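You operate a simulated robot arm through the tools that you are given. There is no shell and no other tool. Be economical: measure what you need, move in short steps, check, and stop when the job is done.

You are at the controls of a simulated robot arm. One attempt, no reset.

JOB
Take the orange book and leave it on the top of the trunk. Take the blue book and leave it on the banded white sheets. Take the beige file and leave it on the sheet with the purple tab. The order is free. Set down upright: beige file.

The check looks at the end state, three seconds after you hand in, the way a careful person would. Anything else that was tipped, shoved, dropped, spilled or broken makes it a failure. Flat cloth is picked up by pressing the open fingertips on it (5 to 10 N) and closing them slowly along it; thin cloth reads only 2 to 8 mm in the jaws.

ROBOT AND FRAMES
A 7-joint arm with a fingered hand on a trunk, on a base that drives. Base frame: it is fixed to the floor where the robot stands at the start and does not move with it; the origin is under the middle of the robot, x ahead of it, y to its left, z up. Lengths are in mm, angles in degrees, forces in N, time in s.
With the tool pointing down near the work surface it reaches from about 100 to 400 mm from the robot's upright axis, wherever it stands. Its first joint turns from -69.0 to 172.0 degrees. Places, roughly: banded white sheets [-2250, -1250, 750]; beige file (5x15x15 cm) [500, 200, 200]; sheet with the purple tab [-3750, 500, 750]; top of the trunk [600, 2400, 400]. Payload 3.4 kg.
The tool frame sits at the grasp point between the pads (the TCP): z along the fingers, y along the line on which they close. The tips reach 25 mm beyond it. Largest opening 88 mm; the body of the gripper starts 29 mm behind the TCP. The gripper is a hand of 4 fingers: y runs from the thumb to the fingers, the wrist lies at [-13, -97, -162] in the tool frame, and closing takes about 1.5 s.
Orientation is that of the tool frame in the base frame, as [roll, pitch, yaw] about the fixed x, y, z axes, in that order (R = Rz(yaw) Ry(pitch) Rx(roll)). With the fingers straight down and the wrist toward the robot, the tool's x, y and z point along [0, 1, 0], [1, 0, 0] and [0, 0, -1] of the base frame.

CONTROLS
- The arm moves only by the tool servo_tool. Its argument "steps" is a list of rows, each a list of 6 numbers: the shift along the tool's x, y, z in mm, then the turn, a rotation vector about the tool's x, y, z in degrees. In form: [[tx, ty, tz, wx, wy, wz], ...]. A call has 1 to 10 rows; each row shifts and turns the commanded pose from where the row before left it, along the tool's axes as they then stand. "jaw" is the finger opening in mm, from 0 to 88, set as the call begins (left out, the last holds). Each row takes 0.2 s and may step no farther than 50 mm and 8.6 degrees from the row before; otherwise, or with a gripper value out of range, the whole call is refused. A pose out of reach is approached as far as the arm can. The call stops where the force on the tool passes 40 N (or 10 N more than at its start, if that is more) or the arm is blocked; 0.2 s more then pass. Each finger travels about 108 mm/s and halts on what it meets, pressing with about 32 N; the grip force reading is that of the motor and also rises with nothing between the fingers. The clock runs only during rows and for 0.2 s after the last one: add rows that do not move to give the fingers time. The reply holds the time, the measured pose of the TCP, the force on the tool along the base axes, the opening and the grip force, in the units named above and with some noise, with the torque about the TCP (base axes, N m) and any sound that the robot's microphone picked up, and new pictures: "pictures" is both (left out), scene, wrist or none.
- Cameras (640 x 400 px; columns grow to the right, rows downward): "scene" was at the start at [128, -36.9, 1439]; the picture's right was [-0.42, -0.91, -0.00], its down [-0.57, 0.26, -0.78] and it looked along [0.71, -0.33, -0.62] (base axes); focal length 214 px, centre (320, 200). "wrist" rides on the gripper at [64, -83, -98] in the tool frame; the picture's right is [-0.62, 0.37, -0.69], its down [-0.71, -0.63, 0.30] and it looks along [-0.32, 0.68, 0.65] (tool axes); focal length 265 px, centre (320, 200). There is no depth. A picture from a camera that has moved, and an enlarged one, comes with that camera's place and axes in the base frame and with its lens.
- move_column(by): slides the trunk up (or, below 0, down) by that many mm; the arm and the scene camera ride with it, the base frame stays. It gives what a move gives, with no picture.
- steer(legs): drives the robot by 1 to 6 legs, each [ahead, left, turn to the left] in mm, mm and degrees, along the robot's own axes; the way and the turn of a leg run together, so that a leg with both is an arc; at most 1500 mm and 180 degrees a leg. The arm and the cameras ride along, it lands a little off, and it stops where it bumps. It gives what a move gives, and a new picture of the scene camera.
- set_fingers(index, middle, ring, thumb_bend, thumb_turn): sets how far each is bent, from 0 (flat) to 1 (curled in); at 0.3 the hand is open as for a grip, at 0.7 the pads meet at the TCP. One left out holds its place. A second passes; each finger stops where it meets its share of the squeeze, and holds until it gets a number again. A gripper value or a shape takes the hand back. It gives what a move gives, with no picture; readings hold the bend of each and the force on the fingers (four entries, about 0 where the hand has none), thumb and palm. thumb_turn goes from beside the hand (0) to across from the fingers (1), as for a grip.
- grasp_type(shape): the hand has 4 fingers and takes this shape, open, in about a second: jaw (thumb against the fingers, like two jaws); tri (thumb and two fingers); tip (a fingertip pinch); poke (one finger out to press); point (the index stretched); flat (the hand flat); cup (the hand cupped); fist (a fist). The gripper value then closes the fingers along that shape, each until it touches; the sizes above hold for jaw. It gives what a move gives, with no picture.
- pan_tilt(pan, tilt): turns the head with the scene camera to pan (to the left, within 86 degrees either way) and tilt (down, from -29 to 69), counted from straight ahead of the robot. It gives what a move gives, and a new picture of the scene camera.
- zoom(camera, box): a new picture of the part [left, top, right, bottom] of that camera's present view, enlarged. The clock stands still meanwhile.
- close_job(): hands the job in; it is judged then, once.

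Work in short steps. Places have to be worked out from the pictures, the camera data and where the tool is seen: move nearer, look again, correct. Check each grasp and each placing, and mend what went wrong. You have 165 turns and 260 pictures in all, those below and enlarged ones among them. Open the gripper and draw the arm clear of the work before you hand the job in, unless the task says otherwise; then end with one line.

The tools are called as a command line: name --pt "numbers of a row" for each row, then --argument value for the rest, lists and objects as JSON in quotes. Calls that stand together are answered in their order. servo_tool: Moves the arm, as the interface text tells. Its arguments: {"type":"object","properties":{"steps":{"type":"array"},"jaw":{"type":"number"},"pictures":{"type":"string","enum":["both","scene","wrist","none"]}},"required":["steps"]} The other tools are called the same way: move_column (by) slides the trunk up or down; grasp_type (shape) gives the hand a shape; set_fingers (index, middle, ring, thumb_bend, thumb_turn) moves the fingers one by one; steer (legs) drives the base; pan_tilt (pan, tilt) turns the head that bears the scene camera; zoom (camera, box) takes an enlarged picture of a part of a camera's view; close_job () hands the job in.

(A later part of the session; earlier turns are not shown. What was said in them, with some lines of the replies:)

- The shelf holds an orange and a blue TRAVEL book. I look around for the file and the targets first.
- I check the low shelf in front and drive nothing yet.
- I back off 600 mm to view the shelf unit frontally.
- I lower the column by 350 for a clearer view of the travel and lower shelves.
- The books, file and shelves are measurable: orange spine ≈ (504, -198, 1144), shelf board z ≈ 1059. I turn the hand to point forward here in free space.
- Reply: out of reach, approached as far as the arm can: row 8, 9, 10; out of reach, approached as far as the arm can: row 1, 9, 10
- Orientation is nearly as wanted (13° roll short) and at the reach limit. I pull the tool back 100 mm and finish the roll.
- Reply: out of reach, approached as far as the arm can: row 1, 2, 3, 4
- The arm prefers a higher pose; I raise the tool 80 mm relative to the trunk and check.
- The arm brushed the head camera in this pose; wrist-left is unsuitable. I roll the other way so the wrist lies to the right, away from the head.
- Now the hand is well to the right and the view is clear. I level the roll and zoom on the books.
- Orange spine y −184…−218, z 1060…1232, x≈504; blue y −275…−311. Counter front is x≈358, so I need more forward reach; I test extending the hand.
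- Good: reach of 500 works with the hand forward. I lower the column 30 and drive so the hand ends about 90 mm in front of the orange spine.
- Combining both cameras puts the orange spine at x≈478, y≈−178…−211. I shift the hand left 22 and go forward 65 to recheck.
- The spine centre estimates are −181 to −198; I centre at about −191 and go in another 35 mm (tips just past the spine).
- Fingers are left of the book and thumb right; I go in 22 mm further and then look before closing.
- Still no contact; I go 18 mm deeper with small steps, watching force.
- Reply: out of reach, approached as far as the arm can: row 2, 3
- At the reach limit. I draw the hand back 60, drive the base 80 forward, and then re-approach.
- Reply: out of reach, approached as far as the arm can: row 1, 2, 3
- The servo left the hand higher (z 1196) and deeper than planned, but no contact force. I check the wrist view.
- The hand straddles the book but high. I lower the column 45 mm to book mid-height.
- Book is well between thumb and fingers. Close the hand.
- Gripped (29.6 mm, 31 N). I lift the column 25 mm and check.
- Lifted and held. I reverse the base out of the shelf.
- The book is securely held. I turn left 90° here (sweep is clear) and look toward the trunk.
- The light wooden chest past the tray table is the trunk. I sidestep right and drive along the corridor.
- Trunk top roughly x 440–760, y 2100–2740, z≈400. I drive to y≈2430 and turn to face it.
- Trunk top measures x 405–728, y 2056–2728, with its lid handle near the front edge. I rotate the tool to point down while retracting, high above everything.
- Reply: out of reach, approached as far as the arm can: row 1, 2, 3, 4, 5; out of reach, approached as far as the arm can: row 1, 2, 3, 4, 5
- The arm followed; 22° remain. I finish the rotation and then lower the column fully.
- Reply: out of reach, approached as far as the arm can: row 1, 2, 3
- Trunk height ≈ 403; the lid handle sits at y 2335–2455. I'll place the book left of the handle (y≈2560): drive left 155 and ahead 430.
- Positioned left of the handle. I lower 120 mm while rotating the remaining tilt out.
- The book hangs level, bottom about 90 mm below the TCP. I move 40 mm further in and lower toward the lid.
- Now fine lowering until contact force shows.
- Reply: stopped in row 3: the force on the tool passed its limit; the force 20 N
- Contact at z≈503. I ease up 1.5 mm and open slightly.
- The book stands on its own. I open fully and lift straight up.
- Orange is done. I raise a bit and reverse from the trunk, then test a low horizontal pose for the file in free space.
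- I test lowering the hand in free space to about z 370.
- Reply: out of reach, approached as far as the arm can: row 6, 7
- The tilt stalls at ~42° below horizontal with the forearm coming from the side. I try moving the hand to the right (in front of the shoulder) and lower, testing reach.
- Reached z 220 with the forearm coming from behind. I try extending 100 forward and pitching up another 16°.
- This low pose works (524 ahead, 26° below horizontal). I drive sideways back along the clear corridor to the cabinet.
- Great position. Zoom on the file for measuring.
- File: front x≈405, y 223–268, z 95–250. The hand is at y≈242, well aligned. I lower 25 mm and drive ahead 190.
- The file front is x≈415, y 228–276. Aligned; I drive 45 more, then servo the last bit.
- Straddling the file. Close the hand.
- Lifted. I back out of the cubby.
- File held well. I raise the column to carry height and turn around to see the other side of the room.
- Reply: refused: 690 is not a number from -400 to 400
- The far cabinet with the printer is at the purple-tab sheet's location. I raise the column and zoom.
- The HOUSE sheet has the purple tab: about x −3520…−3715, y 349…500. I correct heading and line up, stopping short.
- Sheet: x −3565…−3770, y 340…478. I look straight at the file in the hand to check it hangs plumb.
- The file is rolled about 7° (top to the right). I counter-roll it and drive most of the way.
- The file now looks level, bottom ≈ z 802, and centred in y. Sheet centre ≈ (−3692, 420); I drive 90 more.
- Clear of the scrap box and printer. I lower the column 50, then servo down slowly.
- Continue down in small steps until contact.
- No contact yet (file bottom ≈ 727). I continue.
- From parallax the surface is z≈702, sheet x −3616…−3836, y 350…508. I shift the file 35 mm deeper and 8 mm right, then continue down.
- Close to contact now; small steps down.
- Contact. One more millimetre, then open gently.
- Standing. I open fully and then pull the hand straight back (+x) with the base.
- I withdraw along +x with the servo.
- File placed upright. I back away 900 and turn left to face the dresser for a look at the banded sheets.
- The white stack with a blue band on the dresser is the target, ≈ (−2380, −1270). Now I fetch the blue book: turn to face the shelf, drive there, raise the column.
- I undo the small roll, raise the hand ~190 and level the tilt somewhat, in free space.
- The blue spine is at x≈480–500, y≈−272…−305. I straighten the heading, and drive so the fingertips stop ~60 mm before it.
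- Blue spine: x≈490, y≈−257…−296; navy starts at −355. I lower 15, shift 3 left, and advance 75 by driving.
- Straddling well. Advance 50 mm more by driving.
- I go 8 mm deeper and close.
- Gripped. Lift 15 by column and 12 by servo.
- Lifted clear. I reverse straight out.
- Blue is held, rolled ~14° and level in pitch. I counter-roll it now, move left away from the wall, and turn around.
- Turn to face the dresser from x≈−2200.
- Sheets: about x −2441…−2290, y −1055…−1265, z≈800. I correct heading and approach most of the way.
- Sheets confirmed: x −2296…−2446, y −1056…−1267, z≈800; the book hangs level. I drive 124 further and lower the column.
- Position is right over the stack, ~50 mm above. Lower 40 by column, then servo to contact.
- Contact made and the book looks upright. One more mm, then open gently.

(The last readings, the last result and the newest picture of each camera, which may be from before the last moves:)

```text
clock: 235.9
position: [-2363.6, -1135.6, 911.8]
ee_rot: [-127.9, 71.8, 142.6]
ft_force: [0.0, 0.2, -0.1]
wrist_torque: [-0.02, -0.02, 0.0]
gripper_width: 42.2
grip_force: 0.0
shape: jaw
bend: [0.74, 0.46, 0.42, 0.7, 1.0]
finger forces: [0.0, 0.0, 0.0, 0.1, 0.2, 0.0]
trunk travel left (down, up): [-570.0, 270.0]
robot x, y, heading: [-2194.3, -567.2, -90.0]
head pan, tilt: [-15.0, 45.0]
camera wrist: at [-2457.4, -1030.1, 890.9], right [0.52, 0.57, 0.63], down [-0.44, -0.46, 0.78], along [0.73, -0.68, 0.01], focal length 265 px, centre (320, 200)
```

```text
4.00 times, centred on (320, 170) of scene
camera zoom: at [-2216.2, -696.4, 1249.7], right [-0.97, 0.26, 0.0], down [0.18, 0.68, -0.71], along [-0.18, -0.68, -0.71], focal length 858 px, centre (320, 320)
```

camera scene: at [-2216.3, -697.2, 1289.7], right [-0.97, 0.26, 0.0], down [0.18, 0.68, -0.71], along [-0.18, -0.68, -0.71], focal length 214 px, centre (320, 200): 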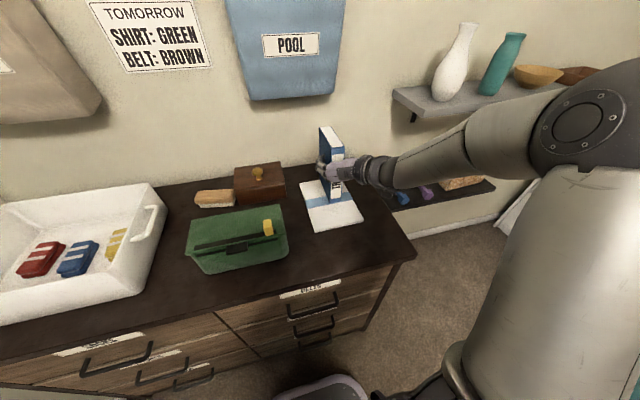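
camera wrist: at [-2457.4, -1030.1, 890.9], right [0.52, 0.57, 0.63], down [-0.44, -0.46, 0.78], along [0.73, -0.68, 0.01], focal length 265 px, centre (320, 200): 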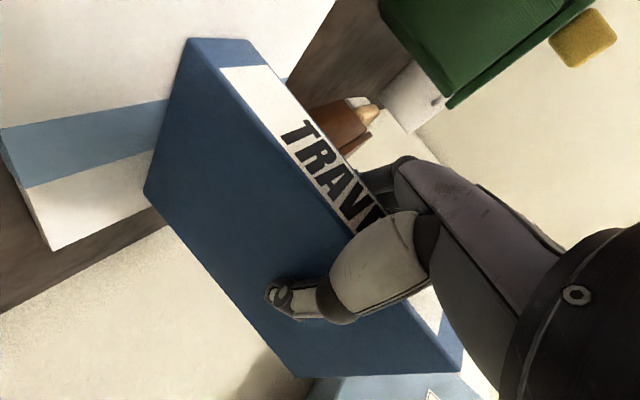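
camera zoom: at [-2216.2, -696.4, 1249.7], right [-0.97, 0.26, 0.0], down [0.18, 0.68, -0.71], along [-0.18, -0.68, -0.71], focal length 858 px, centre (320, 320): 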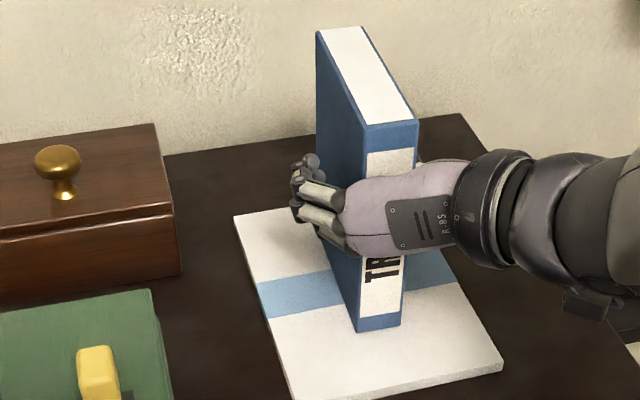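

Stable. Open fully, then pull straight back.

servo_tool --pt "0 0 0 0 0 0" --pt "0 0 0 0 0 0" --pt "0 0 0 0 0 0" --pt "0 0 0 0 0 0" --jaw 88 --pictures "wrist"

zoom --camera "scene" --box '[240, 120, 400, 220]'

```text
clock: 236.9
position: [-2363.2, -1136.4, 912.5]
ee_rot: [-128.0, 71.8, 142.5]
ft_force: [0.8, 0.3, 0.9]
wrist_torque: [0.01, 0.01, -0.01]
gripper_width: 87.6
grip_force: 0.1
shape: jaw
bend: [0.3, 0.3, 0.3, 0.3, 0.98]
finger forces: [0.1, 0.0, 0.0, 0.0, 0.2, 0.0]
trunk travel left (down, up): [-570.0, 270.0]
robot x, y, heading: [-2196.7, -566.4, -90.0]
head pan, tilt: [-15.0, 45.0]
camera wrist: at [-2457.2, -1030.5, 891.5], right [0.52, 0.57, 0.63], down [-0.44, -0.45, 0.78], along [0.73, -0.68, 0.01], focal length 265 px, centre (320, 200)
```

wrist: 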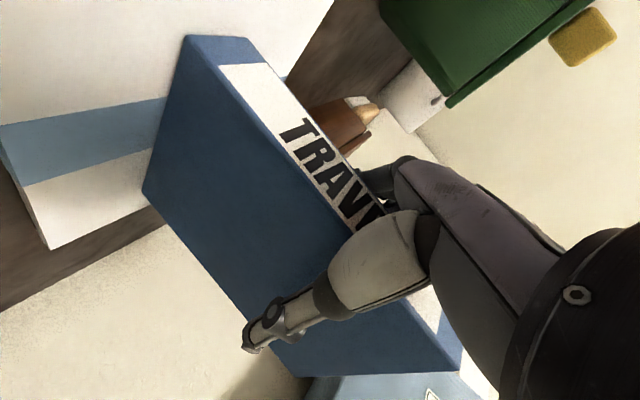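

```text
4.00 times, centred on (320, 170) of scene
camera zoom: at [-2216.1, -696.5, 1249.8], right [-0.97, 0.26, 0.0], down [0.18, 0.68, -0.71], along [-0.18, -0.68, -0.71], focal length 858 px, centre (320, 320)
```

zoom: 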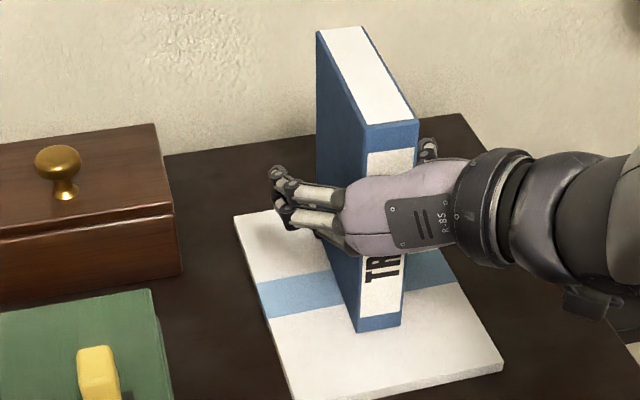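

servo_tool --pt "3.7 0.9 -19.6 0 0 0" --pt "3.7 0.9 -19.6 0 0 0" --pt "3.7 0.9 -19.6 0 0 0" --pt "5.5 1.4 -29 0 0 0" --pt "5.5 1.4 -29 0 0 0" --pictures "none"

steer --legs '[[-700, 0, 0]]'

zoom --camera "scene" --box '[200, 60, 440, 210]'

```text
clock: 238.2
position: [-2361.2, -1017.5, 915.0]
ee_rot: [-127.3, 71.8, 143.2]
ft_force: [0.1, 0.3, 0.0]
wrist_torque: [-0.03, 0.01, -0.02]
gripper_width: 87.7
grip_force: 0.1
shape: jaw
bend: [0.3, 0.3, 0.3, 0.3, 0.98]
finger forces: [0.0, 0.1, 0.0, 0.0, 0.0, 0.1]
trunk travel left (down, up): [-570.0, 270.0]
robot x, y, heading: [-2192.0, -563.7, -90.1]
head pan, tilt: [-15.0, 45.0]
```

```text
clock: 242.0
position: [-2364.9, -308.9, 912.9]
ee_rot: [-127.8, 71.8, 143.0]
ft_force: [0.3, 0.0, -1.0]
wrist_torque: [-0.04, 0.03, -0.02]
gripper_width: 87.6
grip_force: 0.0
shape: jaw
bend: [0.3, 0.3, 0.3, 0.3, 0.98]
finger forces: [0.1, 0.0, 0.1, 0.1, 0.1, 0.0]
trunk travel left (down, up): [-570.0, 270.0]
robot x, y, heading: [-2202.4, 142.4, -89.3]
head pan, tilt: [-15.0, 45.0]
camera scene: at [-2220.1, 13.8, 1249.8], right [-0.97, 0.25, 0.0], down [0.18, 0.68, -0.71], along [-0.18, -0.69, -0.71], focal length 214 px, centre (320, 200)
```

scene: 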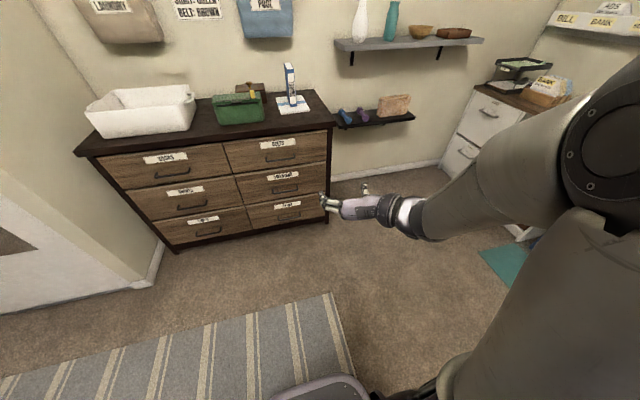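

```text
2.67 times, centred on (320, 135) of scene
camera zoom: at [-2220.1, 13.8, 1249.8], right [-0.97, 0.25, 0.0], down [0.18, 0.68, -0.71], along [-0.18, -0.69, -0.71], focal length 572 px, centre (320, 373)
```

zoom: 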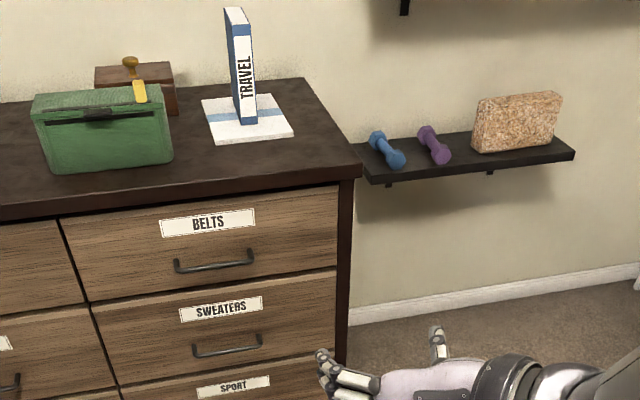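

Blue stands on the stack. A last look at the file to confirm it is still upright on its sheet.

pan_tilt --pan -75 --tilt 20

steer --legs '[[0, 0, -60]]'

pan_tilt --pan -20 --tilt 15

```text
clock: 243.3
position: [-2364.3, -308.4, 912.9]
ee_rot: [-127.4, 71.8, 143.5]
ft_force: [-0.3, 0.4, -0.3]
wrist_torque: [0.03, 0.01, -0.01]
gripper_width: 87.6
grip_force: 0.1
shape: jaw
bend: [0.3, 0.3, 0.3, 0.3, 0.98]
finger forces: [0.0, 0.1, 0.0, 0.0, 0.1, 0.0]
trunk travel left (down, up): [-570.0, 270.0]
robot x, y, heading: [-2198.6, 141.7, -89.3]
head pan, tilt: [-75.0, 20.0]
camera scene: at [-2289.6, 67.1, 1288.4], right [-0.27, 0.96, 0.0], down [0.33, 0.09, -0.94], along [-0.9, -0.25, -0.34], focal length 214 px, centre (320, 200)
```

scene: 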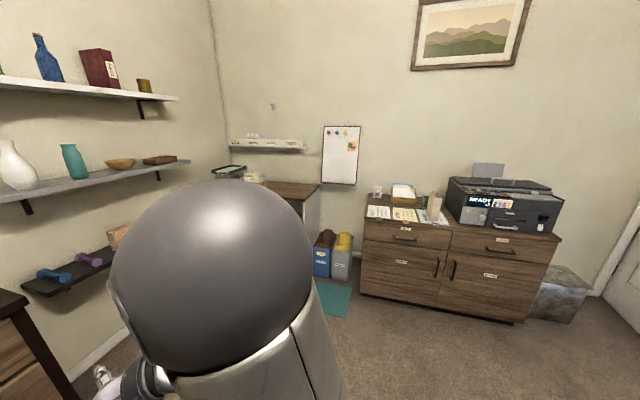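

```text
clock: 246.4
position: [-2675.6, 68.2, 914.1]
ee_rot: [-127.7, 71.8, 82.2]
ft_force: [0.1, 0.1, 0.9]
wrist_torque: [-0.02, 0.02, -0.03]
gripper_width: 87.7
grip_force: 0.1
shape: jaw
bend: [0.3, 0.3, 0.3, 0.3, 0.98]
finger forces: [0.0, 0.1, 0.0, 0.0, 0.0, 0.0]
trunk travel left (down, up): [-570.0, 270.0]
robot x, y, heading: [-2201.9, 141.6, -150.2]
head pan, tilt: [-75.0, 20.0]
camera scene: at [-2309.2, 184.0, 1288.5], right [0.71, 0.7, 0.0], down [0.24, -0.24, -0.94], along [-0.66, 0.67, -0.34], focal length 214 px, centre (320, 200)
```

scene: 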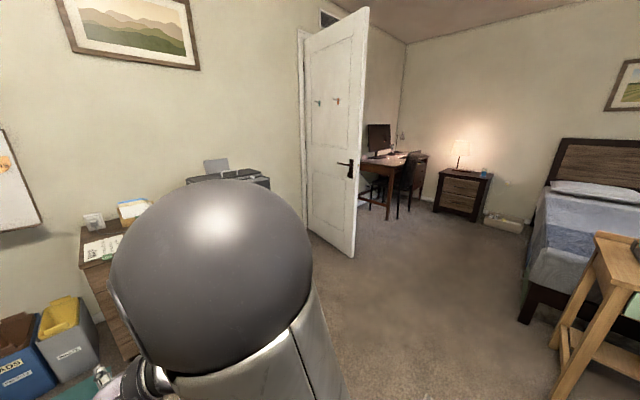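

```text
clock: 247.7
position: [-2674.7, 67.7, 913.1]
ee_rot: [-127.8, 71.7, 82.1]
ft_force: [1.2, 0.3, -0.1]
wrist_torque: [0.01, 0.02, -0.02]
gripper_width: 87.9
grip_force: 0.1
shape: jaw
bend: [0.3, 0.3, 0.3, 0.3, 0.98]
finger forces: [0.0, 0.0, 0.0, 0.1, 0.0, 0.0]
trunk travel left (down, up): [-570.0, 270.0]
robot x, y, heading: [-2200.9, 144.1, -150.2]
head pan, tilt: [-20.0, 15.0]
camera scene: at [-2336.0, 102.1, 1296.6], right [-0.17, 0.99, 0.0], down [0.26, 0.04, -0.97], along [-0.95, -0.16, -0.26], focal length 214 px, centre (320, 200)
```

scene: 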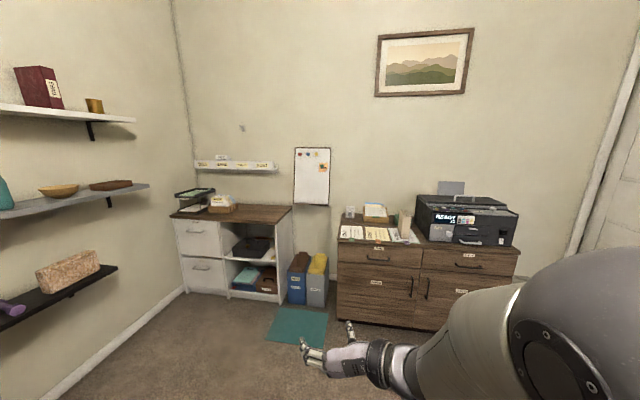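

The file stands upright on the HOUSE sheet, the blue book is on the banded stack and the orange book is on the trunk. The gripper is open and the arm is clear, so I hand in.

close_job

```text
The job is handed in.
```

I've handed in the job: the orange book is on top of the trunk, the blue book is on the banded white sheets, and the beige file is upright on the sheet with the purple tab.
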